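You operate a simulated robot arm through the tools that you are given. There is no shell and no other tool. Be economical: measure what you need, move in short steps, check, and stop when the job is done.

The job below is to be done with a simulated two-armed robot. You get a single attempt, and the scene is never put back.

## Task
Pick up the large jug with one hand, pass it to the other hand and put it on the top of the packing table. Set down upright: large jug.

It is judged by the outcome, as a careful person would: the job done as asked, and still so three seconds after it is handed in. It fails if anything else is knocked over, pushed out of place, dropped, spilled or broken.

## Robot
Two 7-joint arms with two-finger grippers on one trunk, on a base that drives. Base frame: it is fixed to the floor where the robot stands at the start and does not move with it; the origin is under the middle of the robot, x ahead of it, y to its left, z up. Units: mm, rad, N and s.
The left shoulder is at the start at [78, 151, 963], the right one opposite. With the tool pointing down near the work surface each hand reaches from about 100 to 780 mm from the robot's upright axis, wherever it stands, measured 20 degrees to its own side. Places, roughly: top of the packing table [-1300, 800, 800]. Payload 2.54 kg a hand.
The tool frame of a hand sits at the grasp point between the pads (the TCP): z along the fingers, y along the line on which they close. The tips reach 30 mm beyond it. Largest opening 116 mm; the body of the gripper starts 95 mm behind the TCP.
Orientation is that of the tool frame in the base frame, as [roll, pitch, yaw] about the fixed x, y, z axes, in that order (R = Rz(yaw) Ry(pitch) Rx(roll)). With the fingers straight down and closing along the base's y, the tool's x points along the base's -x, its y along +y and its z along -z.

## Interface
- The arms move only by the tool step_arm. It takes "left_increments", "right_increments" or both (then of equal length, played together; a hand with none holds still); each is a list of rows, each a list of 3 entries, a list of its own where there are three numbers: the shift along the tool's x, y, z in units of 300 mm (1.0 is 300 mm), then the turn, a rotation vector about the tool's x, y, z in units of 45 degrees (1.0 is 45 degrees), then the finger opening in mm, from 0 to 116. In form: [[[dx, dy, dz], [ax, ay, az], claw], ...]. A call has 1 to 20 rows; each row is the pose to reach, as a shift and turn from the pose commanded when the call began, along the tool's axes at that moment. A call with a number of a shift or a turn outside -1 to 1 is refused whole. Each row takes 0.2 s and may step no farther than 50 mm and 0.15 rad from the row before; otherwise, or with a gripper value out of range, the whole call is refused. Where a pose cannot be reached the arm comes as near as it can. A force on the tool above 40 N (or 10 N above the force at the start of the call, whichever is more), or a blocked arm, ends the call early, and 0.2 s more pass. Each finger travels about 72 mm/s and halts on what it meets, pressing with about 27 N; the grip force reading is that of the motor and also rises with nothing between the fingers. The clock runs only during rows and for 0.2 s after the last one: add rows that repeat a pose to give the fingers time. It gives the time, the measured TCP pose, the force on the tool (base axes), the opening and the grip force at its end, in the units of the frame above (readings bear some noise), with the torque about the TCP (base axes, N m) and any sound that the robot's microphone picked up.
- Cameras (640 x 400 px; columns grow to the right, rows downward): "scene" is now at [99.7, 80.1, 1145.5]; the picture's right is [0.91, -0.42, 0.00], its down [-0.04, -0.09, -1.00] and it looks along [0.42, 0.90, -0.10] (base axes); focal length 214 px, centre (320, 200). "left" rides on the left gripper at [69, 15, -122] in its tool frame; the picture's right is [-0.21, 0.98, 0.00], its down [-0.83, -0.18, -0.53] and it looks along [-0.52, -0.11, 0.85] (tool axes); focal length 251 px, centre (320, 200). "right" rides on the right gripper at [69, -15, -122] in its tool frame; the picture's right is [0.21, 0.98, 0.00], its down [-0.83, 0.18, -0.53] and it looks along [-0.52, 0.11, 0.85] (tool axes); focal length 251 px, centre (320, 200). There is no depth. A picture from a camera that has moved, and an enlarged one, comes with that camera's place and axes in the base frame and with its lens. The place of the scene camera against the robot may be out by one fixed shift of up to 25 mm in any direction.
- get_image(camera): a new picture of that camera. No time passes.
- raise_lower(by): slides the trunk up (or, below 0, down) by that many mm; the arms and the scene camera ride with it, the base frame stays. It gives what a move gives, with no picture.
- drive_base(legs): drives the robot by 1 to 6 legs, each [ahead, left, turn to the left] in mm, mm and rad, along the robot's own axes; the way and the turn of a leg run together, so that a leg with both is an arc; at most 1500 mm and 3.142 rad a leg. The arms and the cameras ride along, it lands a little off, and it stops where it bumps. It gives what a move gives.
- turn_head(pan, tilt): turns the head with the scene camera to pan (to the left, within 1.396 rad either way) and tilt (down, from -0.506 to 1.204), counted from straight ahead of the robot. It gives what a move gives.
- enlarge(camera, box): a new picture of the part [left, top, right, bottom] of that camera's present view, enlarged. No time passes.
- finish_job(): hands the job in; it is judged then, once.

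Work in short steps. Places have to be worked out from the pictures, the camera data and where the tool is seen: move nearer, look again, correct. Check each grasp and each placing, and mend what went wrong. You have 120 turns and 92 pictures in all, those below and enlarged ones among them. Open the grippers and draw the arms clear of the work before you hand the job in, unless the task says otherwise; then end with one line.

The tools are called as name(argument=value, ...) on one line, values as JSON. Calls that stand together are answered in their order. step_arm: Moves the arms, as the interface text tells. Its arguments: {"type":"object","properties":{"left_increments":{"type":"array","items":{"type":"array"}},"right_increments":{"type":"array","items":{"type":"array"}}},"required":[]} The other tools are called the same way: raise_lower (by) slides the trunk up or down; drive_base (legs) drives the base; turn_head (pan, tilt) turns the head that bears the scene camera; get_image (camera) takes a picture; enlarge (camera, box) takes an enlarged picture of a part of a camera's view; finish_job () hands the job in.

At the start:

```text
time_s: 0.0
left_ee_pos: [451.6, 472.4, 1091.7]
left_ee_rot: [3.14, 0.001, 3.141]
left_ft_force: [0.4, -0.6, 0.1]
left_torque: [0.01, 0.01, 0.0]
left_opening: 116.1
left_grasp_force: 0.2
right_ee_pos: [402.7, 59.1, 1124.7]
right_ee_rot: [3.139, -0.002, 3.141]
right_ft_force: [-0.9, 0.2, 0.0]
right_torque: [-0.03, 0.0, 0.04]
right_opening: 115.7
right_grasp_force: 0.0
trunk travel left (down, up): [-200.0, 89.0]
robot x, y, heading: [1.8, 1.9, -0.005]
head pan, tilt: [1.138, 0.098]
```

scene: 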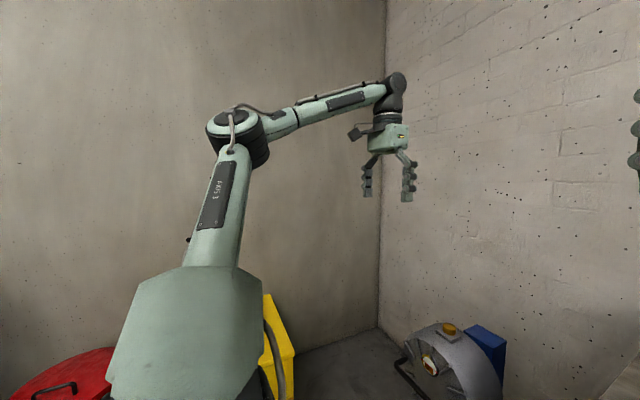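
right: 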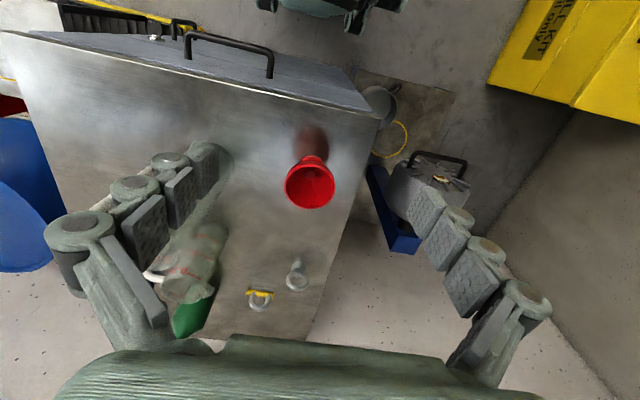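
left: 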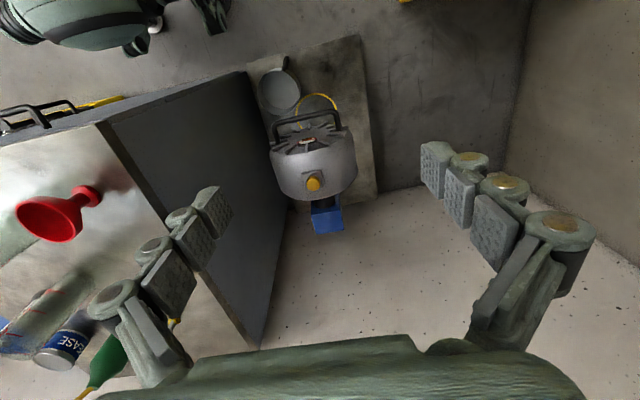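

The pictures show a steel bench in front with several objects; I turn the head forward and down to find the jug.

turn_head(pan=0.0, tilt=0.6)

get_image(camera="scene")

```text
time_s: 1.4
left_ee_pos: [451.8, 471.4, 1092.5]
left_ee_rot: [-3.141, 0.0, -3.142]
left_ft_force: [0.1, -1.0, -0.6]
left_torque: [-0.01, -0.02, 0.01]
left_opening: 115.8
left_grasp_force: 0.0
right_ee_pos: [403.7, 59.3, 1125.9]
right_ee_rot: [3.141, -0.001, -3.141]
right_ft_force: [0.8, -0.3, -0.2]
right_torque: [0.02, 0.03, 0.0]
right_opening: 116.0
right_grasp_force: 0.0
trunk travel left (down, up): [-200.0, 89.0]
robot x, y, heading: [4.8, 0.7, 0.004]
head pan, tilt: [0.0, 0.6]
```

```text
88 pictures are left
camera scene: at [149.6, -3.4, 1099.2], right [0.0, -1.0, 0.0], down [-0.56, 0.0, -0.83], along [0.83, 0.0, -0.56], focal length 214 px, centre (320, 200)
```

scene: 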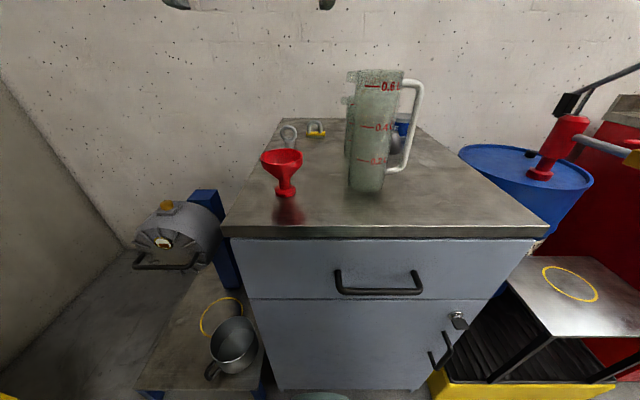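

The jug stands on the cabinet with its handle to the right, with something behind it; I enlarge it.

enlarge(camera="scene", box=[240, 50, 460, 240])

enlarge(camera="right", box=[100, 120, 400, 350])

turn_head(pan=1.39, tilt=0.5)

get_image(camera="scene")

```text
2.11 times, centred on (350, 145) of scene
camera zoom: at [149.6, -3.4, 1099.2], right [0.0, -1.0, 0.0], down [-0.56, 0.0, -0.83], along [0.83, 0.0, -0.56], focal length 452 px, centre (257, 316)
```

zoom: 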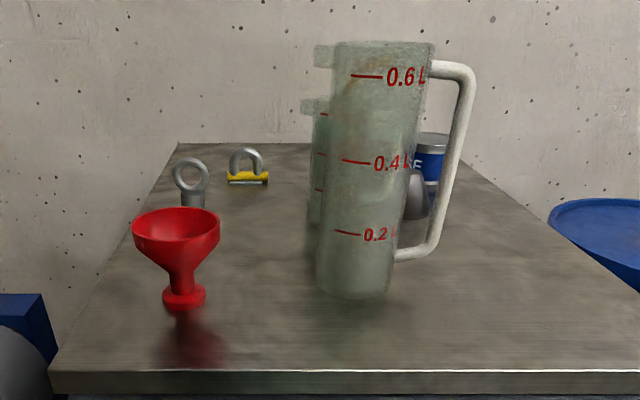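

```text
1.74 times, centred on (250, 235) of right
camera zoom: at [333.9, 43.5, 1246.1], right [-0.21, 0.98, 0.0], down [0.83, 0.18, 0.53], along [0.52, 0.12, -0.85], focal length 437 px, centre (442, 139)
```

zoom: 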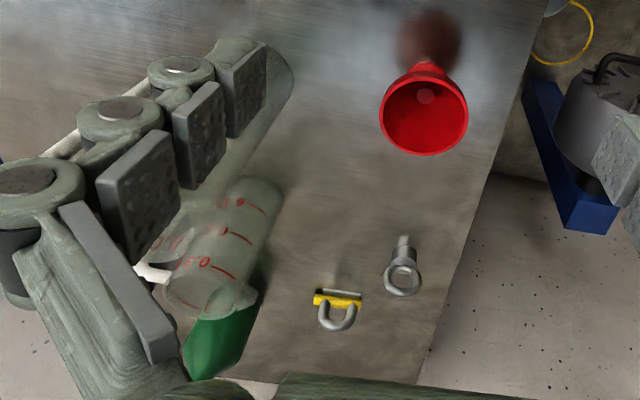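

```text
time_s: 2.9
left_ee_pos: [451.2, 472.2, 1092.1]
left_ee_rot: [-3.141, 0.001, -3.141]
left_ft_force: [-0.8, 0.2, 0.4]
left_torque: [-0.05, 0.0, -0.01]
left_opening: 116.0
left_grasp_force: 0.0
right_ee_pos: [402.3, 58.3, 1125.7]
right_ee_rot: [3.139, 0.0, 3.14]
right_ft_force: [-0.4, 0.5, -0.2]
right_torque: [0.0, -0.01, -0.01]
right_opening: 116.2
right_grasp_force: 0.1
trunk travel left (down, up): [-200.0, 89.0]
robot x, y, heading: [0.4, 3.5, 0.001]
head pan, tilt: [1.389, 0.499]
```

```text
85 pictures are left
camera scene: at [77.7, 86.0, 1108.3], right [0.98, -0.18, 0.0], down [-0.09, -0.47, -0.88], along [0.16, 0.86, -0.48], focal length 214 px, centre (320, 200)
```

scene: 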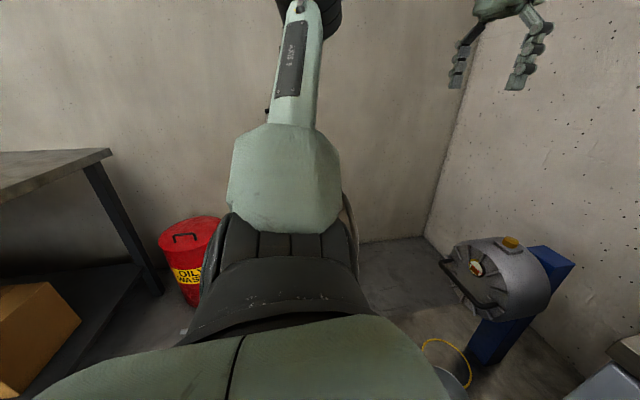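

The front jug (0.6 L marks, about 185 mm tall, near [510,-90], cabinet top around z 890) is the large one; a smaller jug stands behind. I raise the right hand, move it over the jug and start a quarter turn, so the fingers close along x, clear of handle and spout.

step_arm(right_increments=[[[0, 0, -0.16], [0, 0, 0], 116], [[0, 0, -0.32], [0, 0, 0], 116], [[0, -0.07, -0.35], [0, 0, -0.17], 116], [[-0.03, -0.15, -0.37], [0, 0, -0.34], 116], [[-0.06, -0.23, -0.37], [0, 0, -0.5], 116], [[-0.09, -0.31, -0.37], [0, 0, -0.67], 116], [[-0.12, -0.39, -0.37], [0, 0, -0.84], 116], [[-0.15, -0.45, -0.37], [0, 0, -1.0], 116]])

turn_head(pan=0.0, tilt=0.5)

get_image(camera="right")

get_image(camera="scene")

```text
time_s: 4.7
left_ee_pos: [451.5, 471.1, 1092.4]
left_ee_rot: [3.141, 0.0, -3.141]
left_ft_force: [0.8, -0.9, 0.4]
left_torque: [0.02, 0.02, 0.03]
left_opening: 115.9
left_grasp_force: 0.0
right_ee_pos: [426.4, -66.6, 1193.7]
right_ee_rot: [-3.14, 0.008, -2.359]
right_ft_force: [-0.1, -0.3, 0.0]
right_torque: [0.02, 0.02, 0.0]
right_opening: 115.8
right_grasp_force: 0.0
right hand out of reach, approached as far as the arm can: row 2, 3, 4, 5, 6, 7, 8
trunk travel left (down, up): [-200.0, 89.0]
robot x, y, heading: [-0.2, 0.6, -0.003]
head pan, tilt: [1.389, 0.499]
```

```text
time_s: 6.2
left_ee_pos: [451.6, 472.2, 1091.9]
left_ee_rot: [3.141, 0.001, 3.141]
left_ft_force: [-0.1, -0.3, -0.3]
left_torque: [0.05, -0.03, -0.01]
left_opening: 115.9
left_grasp_force: 0.0
right_ee_pos: [425.1, -65.0, 1194.4]
right_ee_rot: [3.14, 0.007, -2.361]
right_ft_force: [-0.5, 0.1, 0.6]
right_torque: [0.01, 0.01, 0.0]
right_opening: 116.0
right_grasp_force: 0.1
trunk travel left (down, up): [-200.0, 89.0]
robot x, y, heading: [3.5, -0.8, -0.003]
head pan, tilt: [0.0, 0.499]
```

```text
84 pictures are left
camera right: at [387.0, -124.8, 1314.1], right [-0.84, 0.54, 0.0], down [0.46, 0.71, 0.54], along [0.29, 0.45, -0.84], focal length 251 px, centre (320, 200)
```

right: 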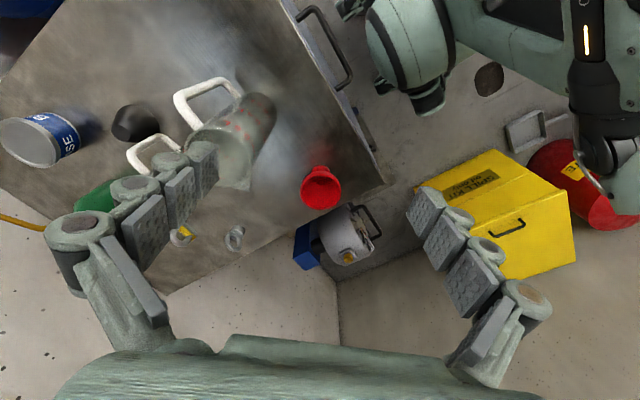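

```text
83 pictures are left
camera scene: at [152.2, -3.4, 1108.3], right [0.0, -1.0, 0.0], down [-0.48, 0.0, -0.88], along [0.88, 0.0, -0.48], focal length 214 px, centre (320, 200)
```

scene: 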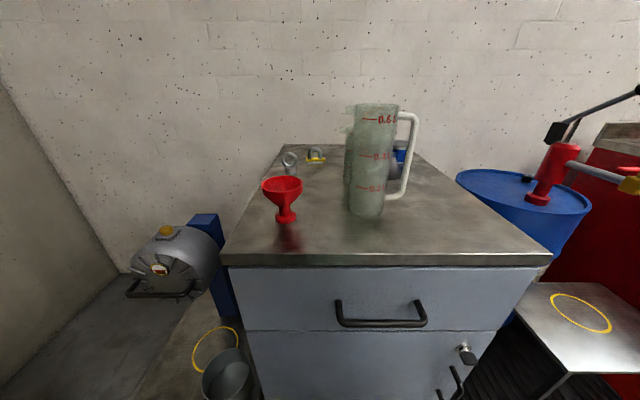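

The right hand topped out at z 1194, so I raise the trunk for headroom and zoom in on the jug.

raise_lower(by=85)

enlarge(camera="right", box=[100, 50, 360, 250])

```text
time_s: 7.4
left_ee_pos: [452.6, 470.7, 1178.1]
left_ee_rot: [-3.141, -0.002, -3.141]
left_ft_force: [-0.2, 0.0, 0.0]
left_torque: [0.03, 0.02, 0.0]
left_opening: 115.9
left_grasp_force: 0.2
right_ee_pos: [425.8, -66.4, 1280.0]
right_ee_rot: [-3.141, 0.006, -2.359]
right_ft_force: [-0.1, 0.5, 0.4]
right_torque: [-0.03, 0.02, -0.02]
right_opening: 116.2
right_grasp_force: 0.0
trunk travel left (down, up): [-285.0, 4.0]
robot x, y, heading: [-1.5, -0.1, -0.004]
head pan, tilt: [0.0, 0.499]
```

```text
2.00 times, centred on (230, 150) of right
camera zoom: at [387.3, -124.9, 1398.8], right [-0.84, 0.54, 0.0], down [0.46, 0.71, 0.54], along [0.29, 0.45, -0.84], focal length 503 px, centre (500, 300)
```

zoom: 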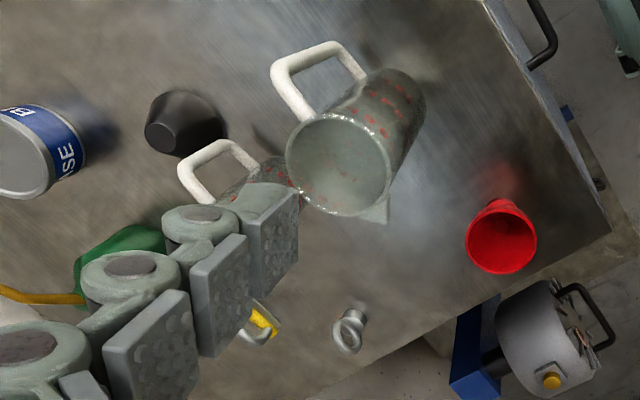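

The empty jug's rim centre comes out near [529,-95,1075], diameter about 70 mm, handle toward -y and spout toward +y. I finish the quarter turn and move above it.

step_arm(right_increments=[[[-0.03, -0.05, 0.02], [0, 0, -0.17], 116], [[-0.06, -0.1, 0.045], [0, 0, -0.34], 116], [[-0.09, -0.155, 0.067], [0, 0, -0.5], 116], [[-0.12, -0.21, 0.09], [0, 0, -0.67], 116], [[-0.15, -0.26, 0.11], [0, 0, -0.84], 116], [[-0.175, -0.31, 0.133], [0, 0, -1.0], 116], [[-0.175, -0.31, 0.133], [0, 0, -1.0], 116]])

get_image(camera="right")

get_image(camera="scene")

```text
time_s: 9.0
left_ee_pos: [451.4, 470.7, 1176.2]
left_ee_rot: [3.141, 0.002, -3.141]
left_ft_force: [-0.3, 0.0, -0.1]
left_torque: [0.02, -0.03, 0.0]
left_opening: 116.0
left_grasp_force: 0.0
right_ee_pos: [350.8, -11.5, 1132.7]
right_ee_rot: [-3.135, 0.007, -1.574]
right_ft_force: [0.6, 0.1, 0.7]
right_torque: [0.0, -0.02, 0.03]
right_opening: 116.0
right_grasp_force: 0.0
right hand out of reach, approached as far as the arm can: row 1, 2, 3, 4, 5, 6, 7
trunk travel left (down, up): [-285.0, 4.0]
robot x, y, heading: [1.5, 2.2, 0.002]
head pan, tilt: [0.0, 0.499]
```

```text
81 pictures are left
camera right: at [364.6, -80.8, 1253.9], right [-0.98, -0.21, -0.01], down [-0.18, 0.82, 0.54], along [-0.11, 0.53, -0.84], focal length 251 px, centre (320, 200)
```

right: 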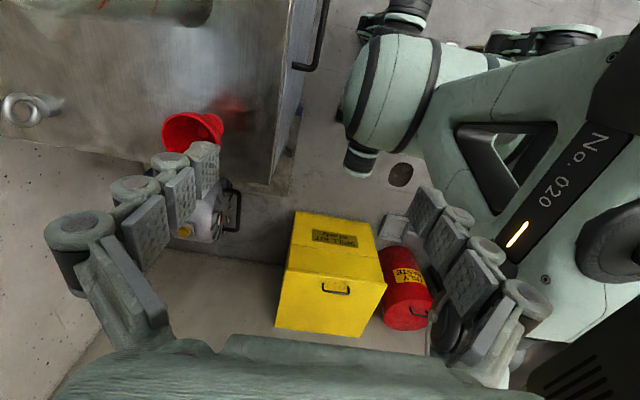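

```text
80 pictures are left
camera scene: at [152.3, -3.7, 1193.3], right [0.0, -1.0, 0.0], down [-0.48, 0.0, -0.88], along [0.88, 0.0, -0.48], focal length 214 px, centre (320, 200)
```

scene: 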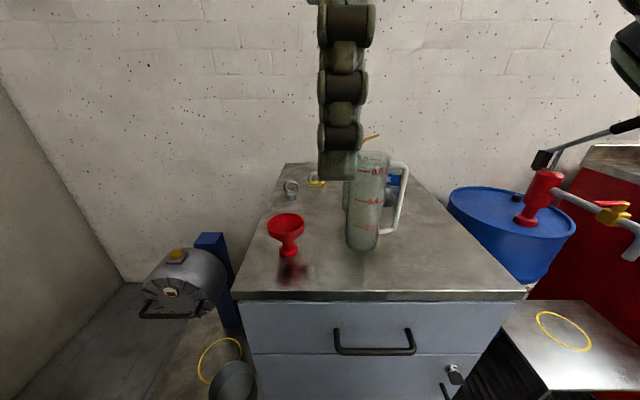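

The hand landed at [351,-11,1133]; the target height was out of reach. I test a modest shift toward the jug at this lower height.

step_arm(right_increments=[[[0.05, -0.1, 0], [0, 0, 0], 116], [[0.1, -0.2, 0], [0, 0, 0], 116], [[0.1, -0.2, 0], [0, 0, 0], 116]])

```text
time_s: 9.8
left_ee_pos: [450.6, 471.3, 1176.3]
left_ee_rot: [3.141, -0.001, 3.141]
left_ft_force: [-0.4, 0.5, -0.2]
left_torque: [0.0, 0.0, 0.02]
left_opening: 116.1
left_grasp_force: 0.0
right_ee_pos: [356.1, -24.0, 1111.1]
right_ee_rot: [-3.137, 0.004, -1.576]
right_ft_force: [0.2, 0.4, 0.2]
right_torque: [0.0, 0.0, 0.03]
right_opening: 116.0
right_grasp_force: 0.0
right hand out of reach, approached as far as the arm can: row 1, 2, 3
trunk travel left (down, up): [-285.0, 4.0]
robot x, y, heading: [1.4, 2.0, -0.002]
head pan, tilt: [0.0, 0.499]
```

This wrist turn is against a joint limit. I turn back the other way, toward yaw +90, in 45° calls.

step_arm(right_increments=[[[0, 0, -0.03], [0, 0, 0.17], 116], [[0, -0.02, -0.06], [0, 0, 0.34], 116], [[0, -0.04, -0.08], [0, 0, 0.5], 116], [[0, -0.06, -0.1], [0, 0, 0.67], 116], [[0, -0.08, -0.12], [0, 0, 0.84], 116], [[0, -0.1, -0.12], [0, 0, 1.0], 116]])

step_arm(right_increments=[[[0, 0, 0], [0, 0, 0.17], 116], [[0, 0, 0], [0, 0, 0.34], 116], [[0, 0, 0], [0, 0, 0.5], 116], [[0, 0, 0], [0, 0, 0.67], 116], [[0, 0, 0], [0, 0, 0.84], 116], [[0, 0, 0], [0, 0, 1.0], 116]])

step_arm(right_increments=[[[0, 0, 0], [0, 0, 0.17], 116], [[0, 0, 0], [0, 0, 0.34], 116], [[0, 0, 0], [0, 0, 0.5], 116], [[0, 0, 0], [0, 0, 0.67], 116], [[0, 0, 0], [0, 0, 0.84], 116], [[0, 0, 0], [0, 0, 1.0], 116]])

```text
time_s: 11.2
left_ee_pos: [451.6, 471.1, 1176.5]
left_ee_rot: [3.14, -0.001, -3.141]
left_ft_force: [1.1, 1.0, -0.1]
left_torque: [0.02, 0.03, 0.01]
left_opening: 116.1
left_grasp_force: 0.1
right_ee_pos: [387.0, -26.2, 1148.3]
right_ee_rot: [3.14, 0.005, -2.362]
right_ft_force: [0.4, -0.1, 0.2]
right_torque: [0.01, 0.02, -0.01]
right_opening: 115.9
right_grasp_force: 0.1
trunk travel left (down, up): [-285.0, 4.0]
robot x, y, heading: [0.3, -2.1, -0.004]
head pan, tilt: [0.0, 0.499]
```

```text
time_s: 12.6
left_ee_pos: [452.2, 471.9, 1176.7]
left_ee_rot: [-3.141, 0.0, -3.141]
left_ft_force: [0.3, 0.3, 0.7]
left_torque: [-0.02, 0.03, -0.03]
left_opening: 116.1
left_grasp_force: 0.0
right_ee_pos: [387.3, -25.4, 1149.6]
right_ee_rot: [3.136, 0.003, 3.135]
right_ft_force: [-0.1, 0.4, -0.2]
right_torque: [0.03, 0.04, -0.01]
right_opening: 115.9
right_grasp_force: 0.1
trunk travel left (down, up): [-285.0, 4.0]
robot x, y, heading: [-2.7, -3.8, 0.001]
head pan, tilt: [0.0, 0.499]
```

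```text
time_s: 14.0
left_ee_pos: [451.4, 471.6, 1177.8]
left_ee_rot: [3.141, 0.0, -3.142]
left_ft_force: [-0.1, 0.0, -0.4]
left_torque: [0.02, -0.01, 0.01]
left_opening: 116.0
left_grasp_force: 0.1
right_ee_pos: [386.7, -26.9, 1148.8]
right_ee_rot: [3.134, 0.0, 2.35]
right_ft_force: [-0.1, 0.1, -0.3]
right_torque: [-0.03, 0.02, 0.01]
right_opening: 116.1
right_grasp_force: 0.1
trunk travel left (down, up): [-285.0, 4.0]
robot x, y, heading: [1.4, 1.3, -0.0]
head pan, tilt: [0.0, 0.499]
```

It tracks well now. I finish the turn and move above the jug's rim at z≈1140.

step_arm(right_increments=[[[0, 0, 0], [0, 0, 0.17], 116], [[0, 0, 0], [0, 0, 0.34], 116], [[-0.1, 0.035, 0], [0, 0, 0.5], 116], [[-0.2, 0.07, 0], [0, 0, 0.67], 116], [[-0.3, 0.105, 0.01], [0, 0, 0.84], 116], [[-0.4, 0.14, 0.02], [0, 0, 1.0], 116], [[-0.497, 0.178, 0.03], [0, 0, 1.0], 116], [[-0.497, 0.178, 0.03], [0, 0, 1.0], 116]])

get_image(camera="right")

get_image(camera="scene")

```text
time_s: 15.8
left_ee_pos: [450.6, 471.3, 1178.5]
left_ee_rot: [3.141, 0.0, 3.142]
left_ft_force: [0.4, -0.3, 1.0]
left_torque: [0.02, -0.03, -0.02]
left_opening: 116.2
left_grasp_force: 0.0
right_ee_pos: [532.4, -94.5, 1139.8]
right_ee_rot: [3.137, -0.006, 1.568]
right_ft_force: [0.6, -0.4, 0.1]
right_torque: [-0.03, 0.01, 0.0]
right_opening: 115.8
right_grasp_force: 0.0
trunk travel left (down, up): [-285.0, 4.0]
robot x, y, heading: [0.6, -1.0, 0.006]
head pan, tilt: [0.0, 0.499]
```

```text
79 pictures are left
camera right: at [516.6, -25.8, 1261.0], right [0.98, 0.21, 0.01], down [0.18, -0.83, 0.53], along [0.12, -0.52, -0.85], focal length 251 px, centre (320, 200)
```

right: 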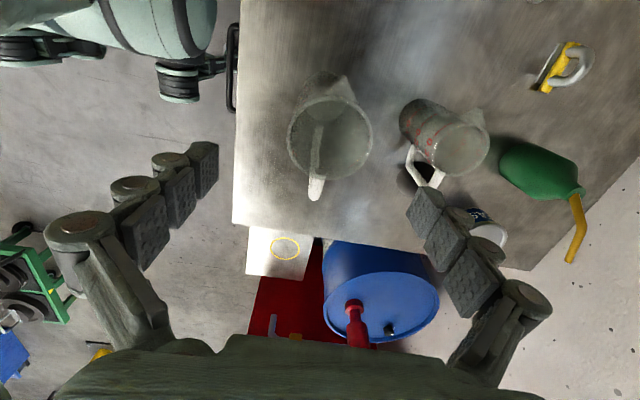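

```text
78 pictures are left
camera scene: at [152.0, -3.5, 1193.3], right [0.0, -1.0, 0.0], down [-0.48, 0.0, -0.88], along [0.88, 0.0, -0.48], focal length 214 px, centre (320, 200)
```

scene: 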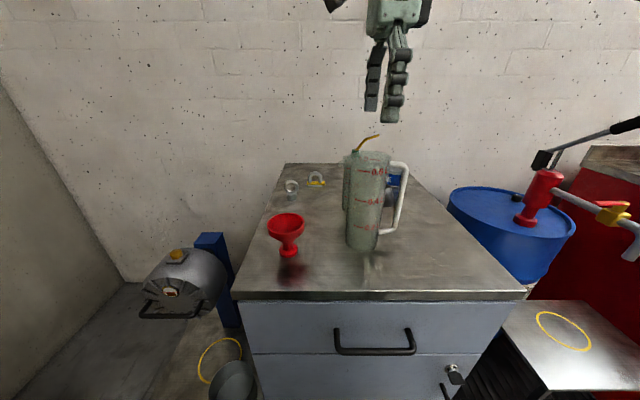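

Combining two right-camera views, the rim is near [542,-93,1045] (the scene camera reads high). I centre over it, drop 55 mm and check.

step_arm(right_increments=[[[0.005, 0.032, 0.0], [0, 0, 0], 116], [[0.005, 0.032, 0.06], [0, 0, 0], 116], [[0.005, 0.032, 0.12], [0, 0, 0], 116], [[0.005, 0.032, 0.18], [0, 0, 0], 116], [[0.005, 0.032, 0.18], [0, 0, 0], 116]])

get_image(camera="right")

enlarge(camera="scene", box=[280, 0, 480, 270])

```text
time_s: 17.0
left_ee_pos: [450.5, 471.0, 1176.6]
left_ee_rot: [-3.141, -0.003, 3.141]
left_ft_force: [0.5, -0.4, -0.1]
left_torque: [0.0, 0.0, 0.01]
left_opening: 115.9
left_grasp_force: 0.1
right_ee_pos: [540.4, -92.7, 1085.7]
right_ee_rot: [3.136, -0.006, 1.567]
right_ft_force: [-0.1, -0.8, -0.3]
right_torque: [-0.01, -0.04, -0.01]
right_opening: 115.8
right_grasp_force: 0.0
trunk travel left (down, up): [-285.0, 4.0]
robot x, y, heading: [1.2, -1.1, 0.001]
head pan, tilt: [0.0, 0.499]
```

```text
77 pictures are left
camera right: at [524.7, -23.4, 1206.0], right [0.98, 0.21, 0.01], down [0.18, -0.83, 0.53], along [0.12, -0.52, -0.85], focal length 251 px, centre (320, 200)
```

right: 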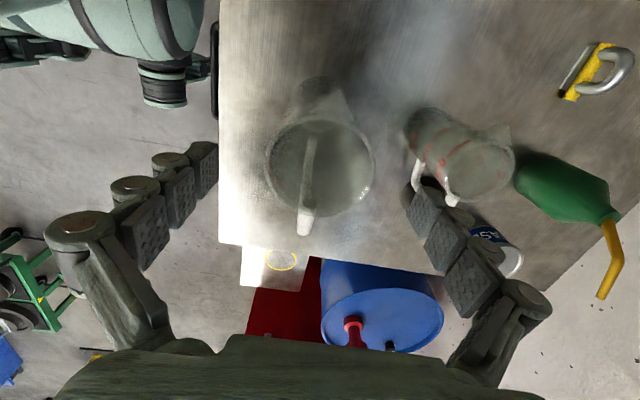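

```text
1.48 times, centred on (380, 135) of scene
camera zoom: at [152.1, -3.4, 1193.3], right [0.0, -1.0, 0.0], down [-0.48, 0.0, -0.88], along [0.88, 0.0, -0.48], focal length 318 px, centre (231, 296)
```

zoom: 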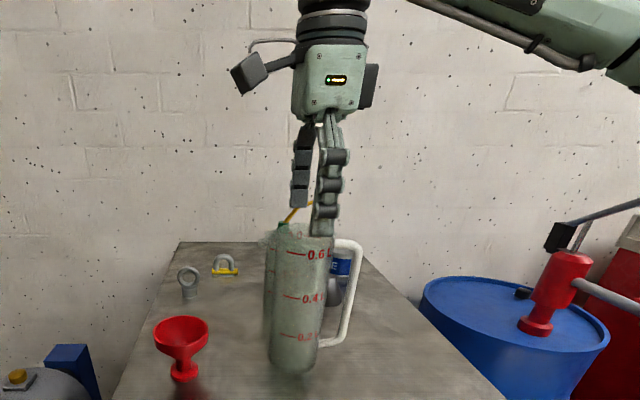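

The rim is centred between the fingers ([541,-93], z≈1050). I descend 70 mm so the tips reach ~65 mm below the rim, watching force.

step_arm(right_increments=[[[0, 0, 0.06], [0, 0, 0], 116], [[0, 0, 0.12], [0, 0, 0], 116], [[0, 0, 0.18], [0, 0, 0], 116], [[0, 0, 0.233], [0, 0, 0], 116], [[0, 0, 0.233], [0, 0, 0], 116]])

get_image(camera="right")

enlarge(camera="scene", box=[280, 50, 480, 270])

```text
time_s: 18.2
left_ee_pos: [451.1, 470.8, 1177.7]
left_ee_rot: [3.141, -0.001, -3.141]
left_ft_force: [-0.3, 0.3, 1.2]
left_torque: [0.01, -0.01, 0.03]
left_opening: 116.3
left_grasp_force: 0.0
right_ee_pos: [540.5, -93.1, 1016.8]
right_ee_rot: [3.134, -0.004, 1.569]
right_ft_force: [-0.6, -0.3, -0.8]
right_torque: [0.0, 0.03, 0.01]
right_opening: 116.1
right_grasp_force: 0.0
trunk travel left (down, up): [-285.0, 4.0]
robot x, y, heading: [1.2, -0.4, 0.005]
head pan, tilt: [0.0, 0.499]
```

```text
75 pictures are left
camera right: at [524.3, -24.1, 1137.0], right [0.98, 0.21, 0.01], down [0.18, -0.83, 0.53], along [0.12, -0.52, -0.85], focal length 251 px, centre (320, 200)
```

right: 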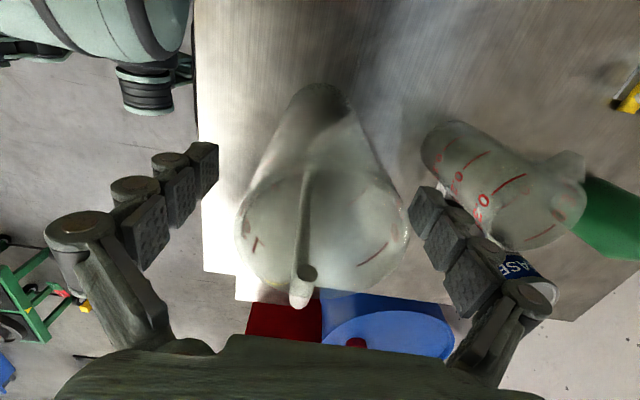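

```text
1.82 times, centred on (380, 160) of scene
camera zoom: at [152.1, -3.4, 1193.3], right [0.0, -1.0, 0.0], down [-0.48, 0.0, -0.88], along [0.88, 0.0, -0.48], focal length 390 px, centre (211, 273)
```

zoom: 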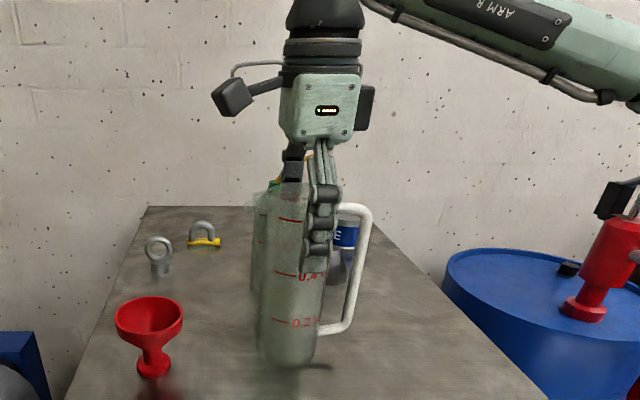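

The fingers straddle the jug with their tips near the 0.4 L mark. I close.

step_arm(right_increments=[[[0, 0, 0], [0, 0, 0], 80], [[0, 0, 0], [0, 0, 0], 40], [[0, 0, 0], [0, 0, 0], 30], [[0, 0, 0], [0, 0, 0], 30], [[0, 0, 0], [0, 0, 0], 30]])

get_image(camera="right")

```text
time_s: 19.4
left_ee_pos: [451.3, 471.8, 1177.3]
left_ee_rot: [3.141, -0.002, 3.141]
left_ft_force: [0.3, 0.6, -0.7]
left_torque: [0.02, 0.01, -0.03]
left_opening: 116.0
left_grasp_force: 0.2
right_ee_pos: [539.8, -92.8, 1016.9]
right_ee_rot: [3.135, -0.004, 1.568]
right_ft_force: [0.8, -0.1, 1.5]
right_torque: [-0.01, -0.04, 0.01]
right_opening: 71.3
right_grasp_force: 26.9
trunk travel left (down, up): [-285.0, 4.0]
robot x, y, heading: [-2.1, 0.1, 0.001]
head pan, tilt: [0.0, 0.499]
```

```text
73 pictures are left
camera right: at [524.4, -24.3, 1137.3], right [0.98, 0.21, 0.01], down [0.18, -0.83, 0.53], along [0.12, -0.52, -0.85], focal length 251 px, centre (320, 200)
```

right: 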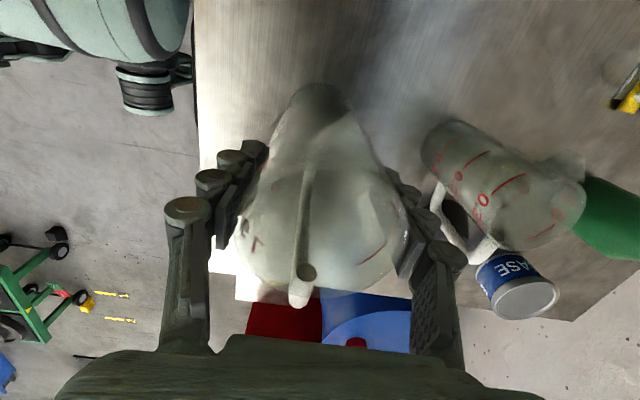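

Gripped at 71 mm with 27 N. I lift gently by 70 mm and check.

step_arm(right_increments=[[[0, 0, -0.02], [0, 0, 0], 30], [[0, 0, -0.05], [0, 0, 0], 30], [[0, 0, -0.09], [0, 0, 0], 30], [[0, 0, -0.13], [0, 0, 0], 30], [[0, 0, -0.17], [0, 0, 0], 30], [[0, 0, -0.21], [0, 0, 0], 30], [[0, 0, -0.24], [0, 0, 0], 30], [[0, 0, -0.24], [0, 0, 0], 30]])

get_image(camera="scene")

```text
time_s: 21.2
left_ee_pos: [452.1, 471.8, 1177.6]
left_ee_rot: [-3.141, 0.0, -3.14]
left_ft_force: [0.1, -1.1, 0.1]
left_torque: [0.01, -0.03, -0.01]
left_opening: 116.2
left_grasp_force: 0.0
right_ee_pos: [541.1, -91.3, 1087.5]
right_ee_rot: [3.138, -0.005, 1.57]
right_ft_force: [-0.1, -0.5, -1.4]
right_torque: [0.0, 0.01, -0.01]
right_opening: 71.1
right_grasp_force: 27.4
trunk travel left (down, up): [-285.0, 4.0]
robot x, y, heading: [1.5, -0.1, -0.0]
head pan, tilt: [0.0, 0.499]
```

```text
72 pictures are left
camera scene: at [152.4, -3.5, 1193.2], right [0.0, -1.0, 0.0], down [-0.48, 0.0, -0.88], along [0.88, 0.0, -0.48], focal length 214 px, centre (320, 200)
```

scene: 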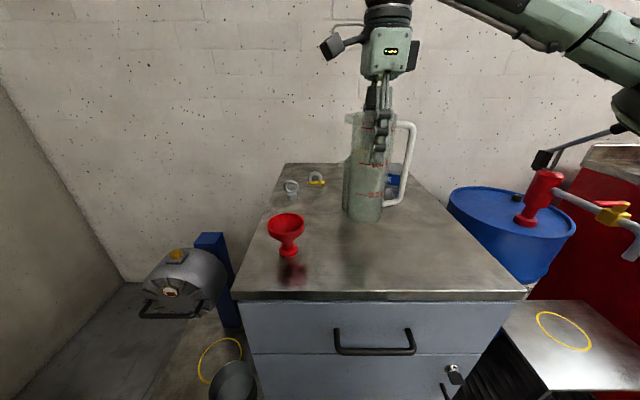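

The jug is held and clear (about 70 mm up). I look left and right to plan room for backing off.

turn_head(pan=-1.39, tilt=0.4)

get_image(camera="scene")

turn_head(pan=1.39, tilt=0.8)

get_image(camera="scene")

```text
time_s: 22.8
left_ee_pos: [451.3, 472.0, 1177.2]
left_ee_rot: [-3.141, 0.001, -3.141]
left_ft_force: [0.0, 0.1, 0.5]
left_torque: [0.0, 0.01, 0.02]
left_opening: 116.1
left_grasp_force: 0.1
right_ee_pos: [541.4, -93.5, 1086.9]
right_ee_rot: [3.137, -0.005, 1.567]
right_ft_force: [0.0, -0.4, -2.0]
right_torque: [0.0, 0.0, -0.03]
right_opening: 71.2
right_grasp_force: 27.3
trunk travel left (down, up): [-285.0, 4.0]
robot x, y, heading: [0.1, -0.7, -0.003]
head pan, tilt: [-1.389, 0.4]
```

```text
71 pictures are left
camera scene: at [78.1, -94.6, 1202.4], right [-0.98, -0.18, 0.0], down [-0.07, 0.38, -0.92], along [0.17, -0.91, -0.39], focal length 214 px, centre (320, 200)
```

scene: 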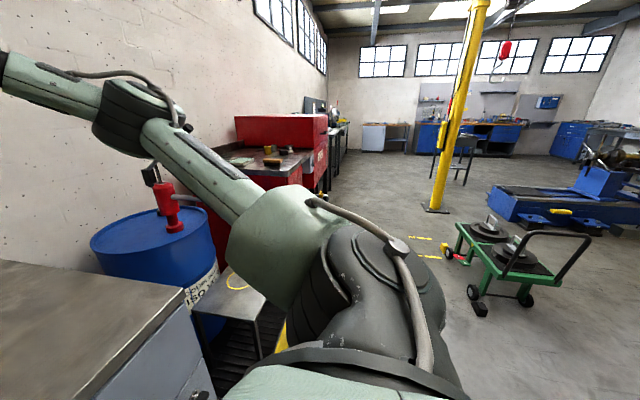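

```text
time_s: 25.2
left_ee_pos: [451.8, 470.5, 1176.4]
left_ee_rot: [-3.141, 0.0, 3.141]
left_ft_force: [-0.5, 0.2, 0.7]
left_torque: [0.02, 0.03, -0.01]
left_opening: 115.8
left_grasp_force: 0.1
right_ee_pos: [541.7, -92.6, 1087.1]
right_ee_rot: [3.138, -0.005, 1.569]
right_ft_force: [-0.1, -0.4, -1.5]
right_torque: [0.0, 0.03, -0.01]
right_opening: 71.2
right_grasp_force: 26.9
trunk travel left (down, up): [-285.0, 4.0]
robot x, y, heading: [-0.0, -2.7, 0.001]
head pan, tilt: [1.389, 0.799]
```

```text
70 pictures are left
camera scene: at [75.9, 75.8, 1167.3], right [0.98, -0.18, 0.0], down [-0.13, -0.7, -0.7], along [0.13, 0.69, -0.72], focal length 214 px, centre (320, 200)
```

scene: 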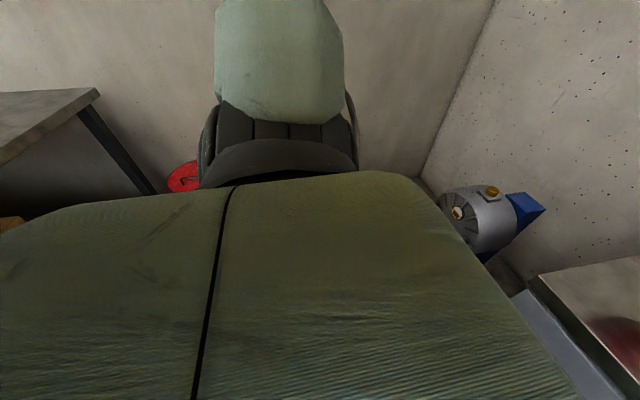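

The floor behind right is open; I back off 300 mm so the handover happens away from the cabinet.

drive_base(legs=[[-300, 0, 0]])

turn_head(pan=0.0, tilt=0.5)

get_image(camera="scene")

```text
time_s: 27.2
left_ee_pos: [152.1, 472.3, 1176.8]
left_ee_rot: [3.141, -0.001, -3.138]
left_ft_force: [0.1, 0.0, 0.5]
left_torque: [0.05, -0.04, -0.01]
left_opening: 116.0
left_grasp_force: 0.0
right_ee_pos: [243.3, -90.6, 1087.2]
right_ee_rot: [3.137, -0.004, 1.571]
right_ft_force: [0.2, -0.3, -2.3]
right_torque: [0.03, 0.01, 0.01]
right_opening: 71.0
right_grasp_force: 27.2
trunk travel left (down, up): [-285.0, 4.0]
robot x, y, heading: [-297.6, -1.5, 0.002]
head pan, tilt: [1.389, 0.799]
```

```text
time_s: 28.8
left_ee_pos: [153.5, 472.7, 1177.6]
left_ee_rot: [3.141, -0.001, -3.138]
left_ft_force: [-0.4, 0.2, 0.0]
left_torque: [0.0, -0.02, 0.03]
left_opening: 116.2
left_grasp_force: 0.0
right_ee_pos: [244.4, -90.2, 1088.3]
right_ee_rot: [3.138, -0.004, 1.572]
right_ft_force: [1.3, 0.3, -0.3]
right_torque: [0.01, -0.03, -0.01]
right_opening: 71.3
right_grasp_force: 27.1
trunk travel left (down, up): [-285.0, 4.0]
robot x, y, heading: [-297.1, -2.1, 0.002]
head pan, tilt: [0.0, 0.499]
```

```text
69 pictures are left
camera scene: at [-144.9, -3.4, 1193.2], right [0.0, -1.0, 0.0], down [-0.48, 0.0, -0.88], along [0.88, 0.0, -0.48], focal length 214 px, centre (320, 200)
```

scene: 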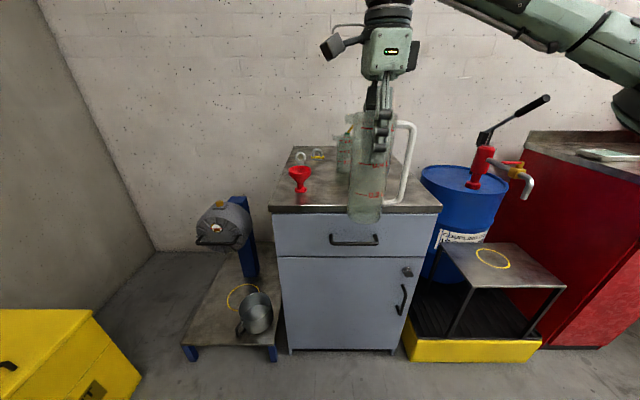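

The jug is held upright, well clear. Now I rotate the left hand (in two halves) toward pointing -y with its camera up, fingers closing along x, lowering it a little.

step_arm(left_increments=[[[0, 0, 0.03], [0.096, 0.096, -0.096], 116], [[0, 0, 0.06], [0.192, 0.192, -0.192], 116], [[0, 0, 0.09], [0.289, 0.289, -0.289], 116], [[0, 0, 0.12], [0.385, 0.385, -0.385], 116], [[0, 0, 0.15], [0.481, 0.481, -0.481], 116], [[0, 0, 0.18], [0.577, 0.577, -0.577], 116], [[0, 0, 0.2], [0.674, 0.674, -0.674], 116], [[0, 0, 0.22], [0.77, 0.77, -0.77], 116]])

step_arm(left_increments=[[[0, 0, 0], [0.096, 0.096, -0.096], 116], [[0, 0, 0], [0.192, 0.192, -0.192], 116], [[0, 0, 0], [0.289, 0.289, -0.289], 116], [[0, 0, 0], [0.385, 0.385, -0.385], 116], [[0, 0, 0], [0.481, 0.481, -0.481], 116], [[0, 0, 0], [0.577, 0.577, -0.577], 116], [[0, 0, 0], [0.674, 0.674, -0.674], 116], [[0, 0, 0], [0.77, 0.77, -0.77], 116]])

get_image(camera="scene")

```text
time_s: 30.6
left_ee_pos: [133.1, 427.0, 1065.0]
left_ee_rot: [-2.678, -0.723, -2.665]
left_ft_force: [0.2, 0.9, -1.0]
left_torque: [0.02, 0.0, -0.03]
left_opening: 116.1
left_grasp_force: 0.0
left hand out of reach, approached as far as the arm can: row 5, 6, 7, 8
right_ee_pos: [244.0, -90.1, 1087.8]
right_ee_rot: [3.138, -0.005, 1.571]
right_ft_force: [0.7, 0.1, -1.9]
right_torque: [0.01, -0.02, 0.03]
right_opening: 71.2
right_grasp_force: 27.2
trunk travel left (down, up): [-285.0, 4.0]
robot x, y, heading: [-297.7, 1.4, -0.002]
head pan, tilt: [0.0, 0.499]
```

```text
time_s: 32.4
left_ee_pos: [103.6, 459.6, 1049.1]
left_ee_rot: [-2.683, -1.441, -1.992]
left_ft_force: [-0.4, 0.2, 8.3]
left_torque: [0.94, -0.04, -0.01]
left_opening: 116.1
left_grasp_force: 0.0
left hand out of reach, approached as far as the arm can: row 1, 2, 3, 4, 5, 6, 7, 8
right_ee_pos: [244.2, -89.8, 1085.8]
right_ee_rot: [3.138, -0.006, 1.572]
right_ft_force: [-0.5, 1.1, -1.5]
right_torque: [-0.06, 0.01, 0.01]
right_opening: 71.1
right_grasp_force: 26.5
trunk travel left (down, up): [-285.0, 4.0]
robot x, y, heading: [-296.6, 0.5, 0.009]
head pan, tilt: [0.0, 0.499]
```

```text
68 pictures are left
camera scene: at [-144.4, -3.1, 1193.4], right [0.0, -1.0, 0.0], down [-0.48, 0.0, -0.88], along [0.88, 0.0, -0.48], focal length 214 px, centre (320, 200)
```

scene: 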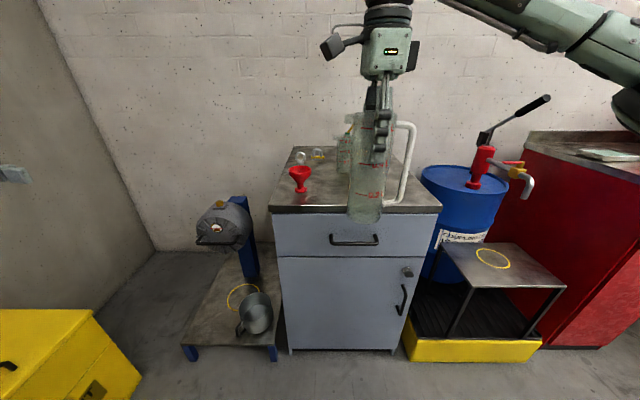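

The left hand now nearly points -y, but reads 8 N, so perhaps it touches something. I look at it.

turn_head(pan=0.9, tilt=0.35)

get_image(camera="scene")

get_image(camera="left")

```text
time_s: 33.6
left_ee_pos: [101.6, 459.6, 1042.8]
left_ee_rot: [-2.778, -1.445, -1.896]
left_ft_force: [0.0, -0.1, 0.3]
left_torque: [-0.03, 0.02, 0.0]
left_opening: 115.9
left_grasp_force: 0.0
right_ee_pos: [244.8, -90.1, 1086.5]
right_ee_rot: [3.138, -0.005, 1.572]
right_ft_force: [-0.5, -0.4, -1.7]
right_torque: [0.02, 0.02, -0.05]
right_opening: 71.6
right_grasp_force: 27.2
trunk travel left (down, up): [-285.0, 4.0]
robot x, y, heading: [-295.9, 1.8, -0.0]
head pan, tilt: [0.901, 0.351]
```

```text
67 pictures are left
camera scene: at [-178.3, 69.3, 1206.9], right [0.79, -0.62, 0.0], down [-0.21, -0.27, -0.94], along [0.58, 0.74, -0.34], focal length 214 px, centre (320, 200)
```

scene: 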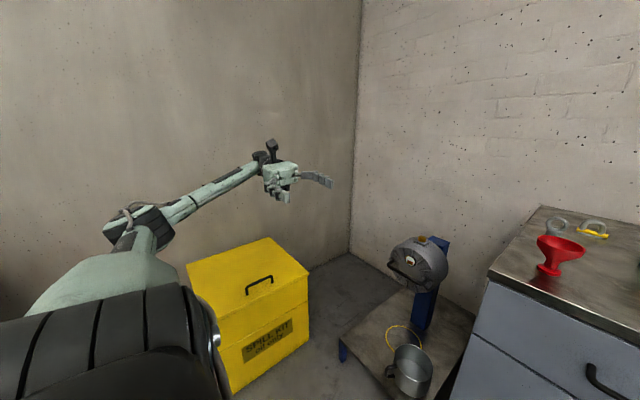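

```text
66 pictures are left
camera left: at [79.4, 570.6, 1124.2], right [-0.97, -0.01, -0.26], down [0.19, 0.63, -0.75], along [0.17, -0.77, -0.61], focal length 251 px, centre (320, 200)
```

left: 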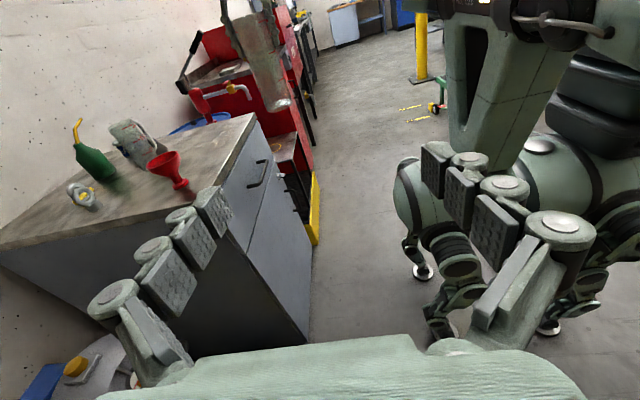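

The hand came through fine, pitched only ~7° down. I level it and bring it toward the jug, first part of the way.

step_arm(left_increments=[[[0, -0.04, 0.11], [0, 0.03, 0], 116], [[0, -0.08, 0.22], [0, 0.06, 0], 116], [[0, -0.12, 0.33], [0, 0.09, 0], 116], [[0, -0.16, 0.44], [0, 0.12, 0], 116], [[0.01, -0.2, 0.55], [0, 0.15, 0], 116], [[0.02, -0.25, 0.66], [0, 0.15, 0], 116], [[0.02, -0.3, 0.78], [0, 0.15, 0], 116], [[0.02, -0.35, 0.9], [0, 0.15, 0], 116], [[0.02, -0.35, 0.9], [0, 0.15, 0], 116]])

turn_head(pan=0.2, tilt=0.4)

get_image(camera="scene")

get_image(camera="left")

```text
time_s: 35.6
left_ee_pos: [216.4, 191.7, 1032.9]
left_ee_rot: [-1.554, -1.503, -3.123]
left_ft_force: [-0.4, 0.4, 0.7]
left_torque: [-0.01, 0.0, 0.02]
left_opening: 115.9
left_grasp_force: 0.1
right_ee_pos: [244.3, -90.8, 1086.7]
right_ee_rot: [3.138, -0.007, 1.571]
right_ft_force: [-0.4, 0.5, -1.1]
right_torque: [-0.01, 0.05, 0.02]
right_opening: 71.3
right_grasp_force: 27.3
trunk travel left (down, up): [-285.0, 4.0]
robot x, y, heading: [-295.6, 0.9, 0.005]
head pan, tilt: [0.901, 0.351]
```

```text
time_s: 36.6
left_ee_pos: [216.5, 192.9, 1033.0]
left_ee_rot: [-1.557, -1.502, -3.123]
left_ft_force: [0.1, 0.4, -0.2]
left_torque: [0.01, 0.01, 0.0]
left_opening: 116.5
left_grasp_force: 0.1
right_ee_pos: [244.3, -91.2, 1087.6]
right_ee_rot: [3.136, -0.004, 1.57]
right_ft_force: [0.0, -0.2, -2.4]
right_torque: [0.03, -0.02, -0.02]
right_opening: 71.4
right_grasp_force: 26.6
trunk travel left (down, up): [-285.0, 4.0]
robot x, y, heading: [-301.1, 0.7, 0.003]
head pan, tilt: [0.201, 0.4]
```

```text
65 pictures are left
camera scene: at [-145.2, 15.1, 1202.4], right [0.2, -0.98, 0.0], down [-0.38, -0.08, -0.92], along [0.9, 0.19, -0.39], focal length 214 px, centre (320, 200)
```

scene: 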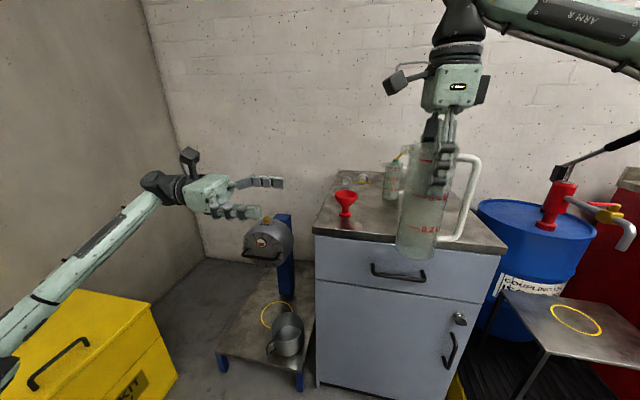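

```text
64 pictures are left
camera left: at [193.4, 313.4, 1099.9], right [-0.96, -0.03, -0.28], down [0.22, 0.54, -0.81], along [0.18, -0.84, -0.51], focal length 251 px, centre (320, 200)
```

left: 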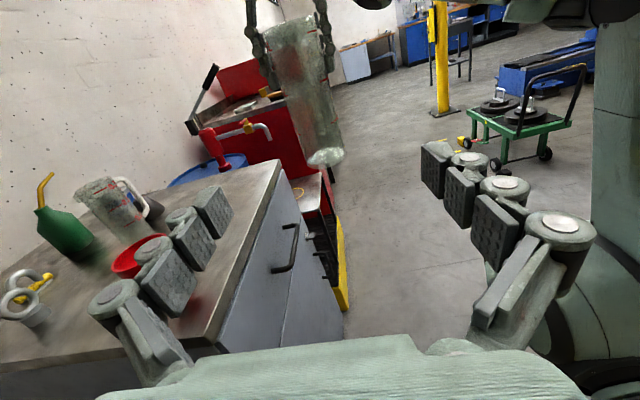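

Left is at [216,193,1033], nearly level (4° roll). I correct the roll and bring it to a pregrasp at about [244,30,1003].

step_arm(left_increments=[[[-0.03, -0.02, 0.08], [-0.015, 0, -0.03], 116], [[-0.06, -0.04, 0.18], [-0.03, 0, -0.06], 116], [[-0.09, -0.055, 0.28], [-0.044, 0, -0.088], 116], [[-0.106, -0.067, 0.38], [-0.044, 0, -0.088], 116], [[-0.106, -0.067, 0.48], [-0.044, 0, -0.088], 116], [[-0.106, -0.067, 0.547], [-0.044, 0, -0.088], 116], [[-0.106, -0.067, 0.547], [-0.044, 0, -0.088], 116]])

get_image(camera="scene")

get_image(camera="left")

```text
time_s: 38.2
left_ee_pos: [245.3, 31.9, 1003.1]
left_ee_rot: [1.575, -1.568, -0.003]
left_ft_force: [-0.1, -0.4, 0.6]
left_torque: [0.03, 0.04, 0.02]
left_opening: 115.7
left_grasp_force: 0.1
right_ee_pos: [244.5, -90.6, 1087.8]
right_ee_rot: [3.137, -0.005, 1.572]
right_ft_force: [0.4, 0.7, -0.3]
right_torque: [-0.02, 0.02, 0.01]
right_opening: 71.4
right_grasp_force: 27.0
trunk travel left (down, up): [-285.0, 4.0]
robot x, y, heading: [-293.8, 1.2, 0.003]
head pan, tilt: [0.201, 0.4]
```

```text
63 pictures are left
camera scene: at [-145.2, 15.0, 1202.4], right [0.2, -0.98, 0.0], down [-0.38, -0.08, -0.92], along [0.9, 0.19, -0.39], focal length 214 px, centre (320, 200)
```

scene: 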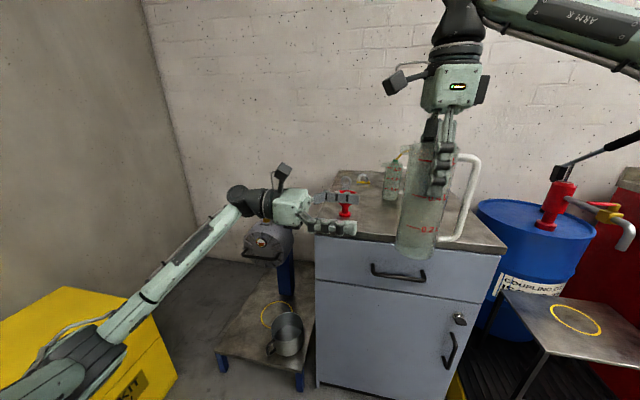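

```text
62 pictures are left
camera left: at [230.5, 153.3, 1070.4], right [-0.98, 0.0, -0.21], down [0.18, 0.53, -0.83], along [0.11, -0.85, -0.52], focal length 251 px, centre (320, 200)
```

left: 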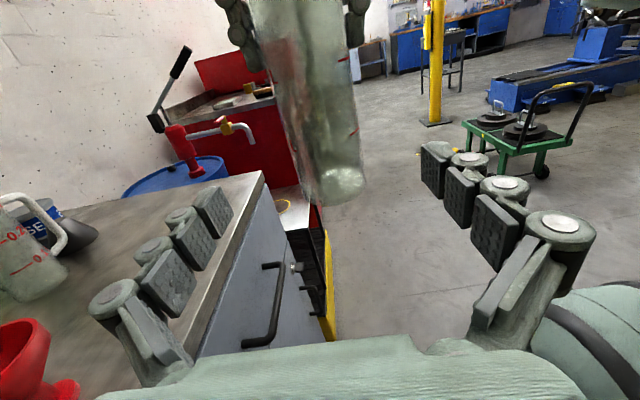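

The left hand is level and aligned in x; the jug bottom comes out near z 925, so this grips ~78 mm up. I advance 118 mm along -y around the jug.

step_arm(left_increments=[[[0, 0, 0.08], [0, 0, 0], 116], [[0, 0, 0.16], [0, 0, 0], 116], [[0, 0, 0.24], [0, 0, 0], 116], [[0, 0, 0.32], [0, 0, 0], 116], [[0, 0, 0.395], [0, 0, 0], 116], [[0, 0, 0.395], [0, 0, 0], 116]])

get_image(camera="left")

enlarge(camera="scene", box=[240, 50, 540, 290])

```text
time_s: 39.6
left_ee_pos: [244.2, -89.9, 1003.1]
left_ee_rot: [1.512, -1.568, 0.059]
left_ft_force: [-0.3, -0.1, 0.6]
left_torque: [-0.02, 0.0, -0.03]
left_opening: 116.0
left_grasp_force: 0.1
right_ee_pos: [244.6, -91.5, 1087.4]
right_ee_rot: [3.138, -0.004, 1.569]
right_ft_force: [0.9, -0.6, -1.8]
right_torque: [0.03, -0.02, 0.01]
right_opening: 71.2
right_grasp_force: 27.0
trunk travel left (down, up): [-285.0, 4.0]
robot x, y, heading: [-297.8, -1.2, 0.002]
head pan, tilt: [0.201, 0.4]
```

```text
61 pictures are left
camera left: at [230.0, 33.9, 1070.6], right [-0.98, 0.0, -0.21], down [0.18, 0.53, -0.83], along [0.11, -0.85, -0.52], focal length 251 px, centre (320, 200)
```

left: 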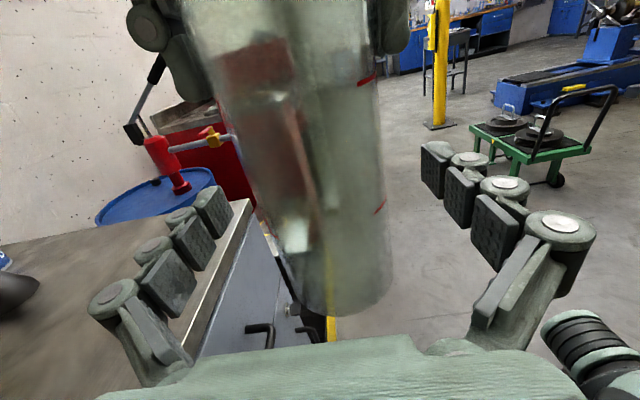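

```text
1.67 times, centred on (390, 170) of scene
camera zoom: at [-145.2, 15.1, 1202.4], right [0.2, -0.98, 0.0], down [-0.38, -0.08, -0.92], along [0.9, 0.19, -0.39], focal length 358 px, centre (203, 250)
```

zoom: 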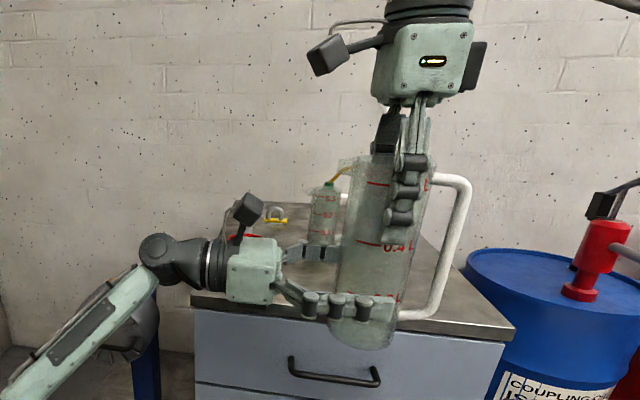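

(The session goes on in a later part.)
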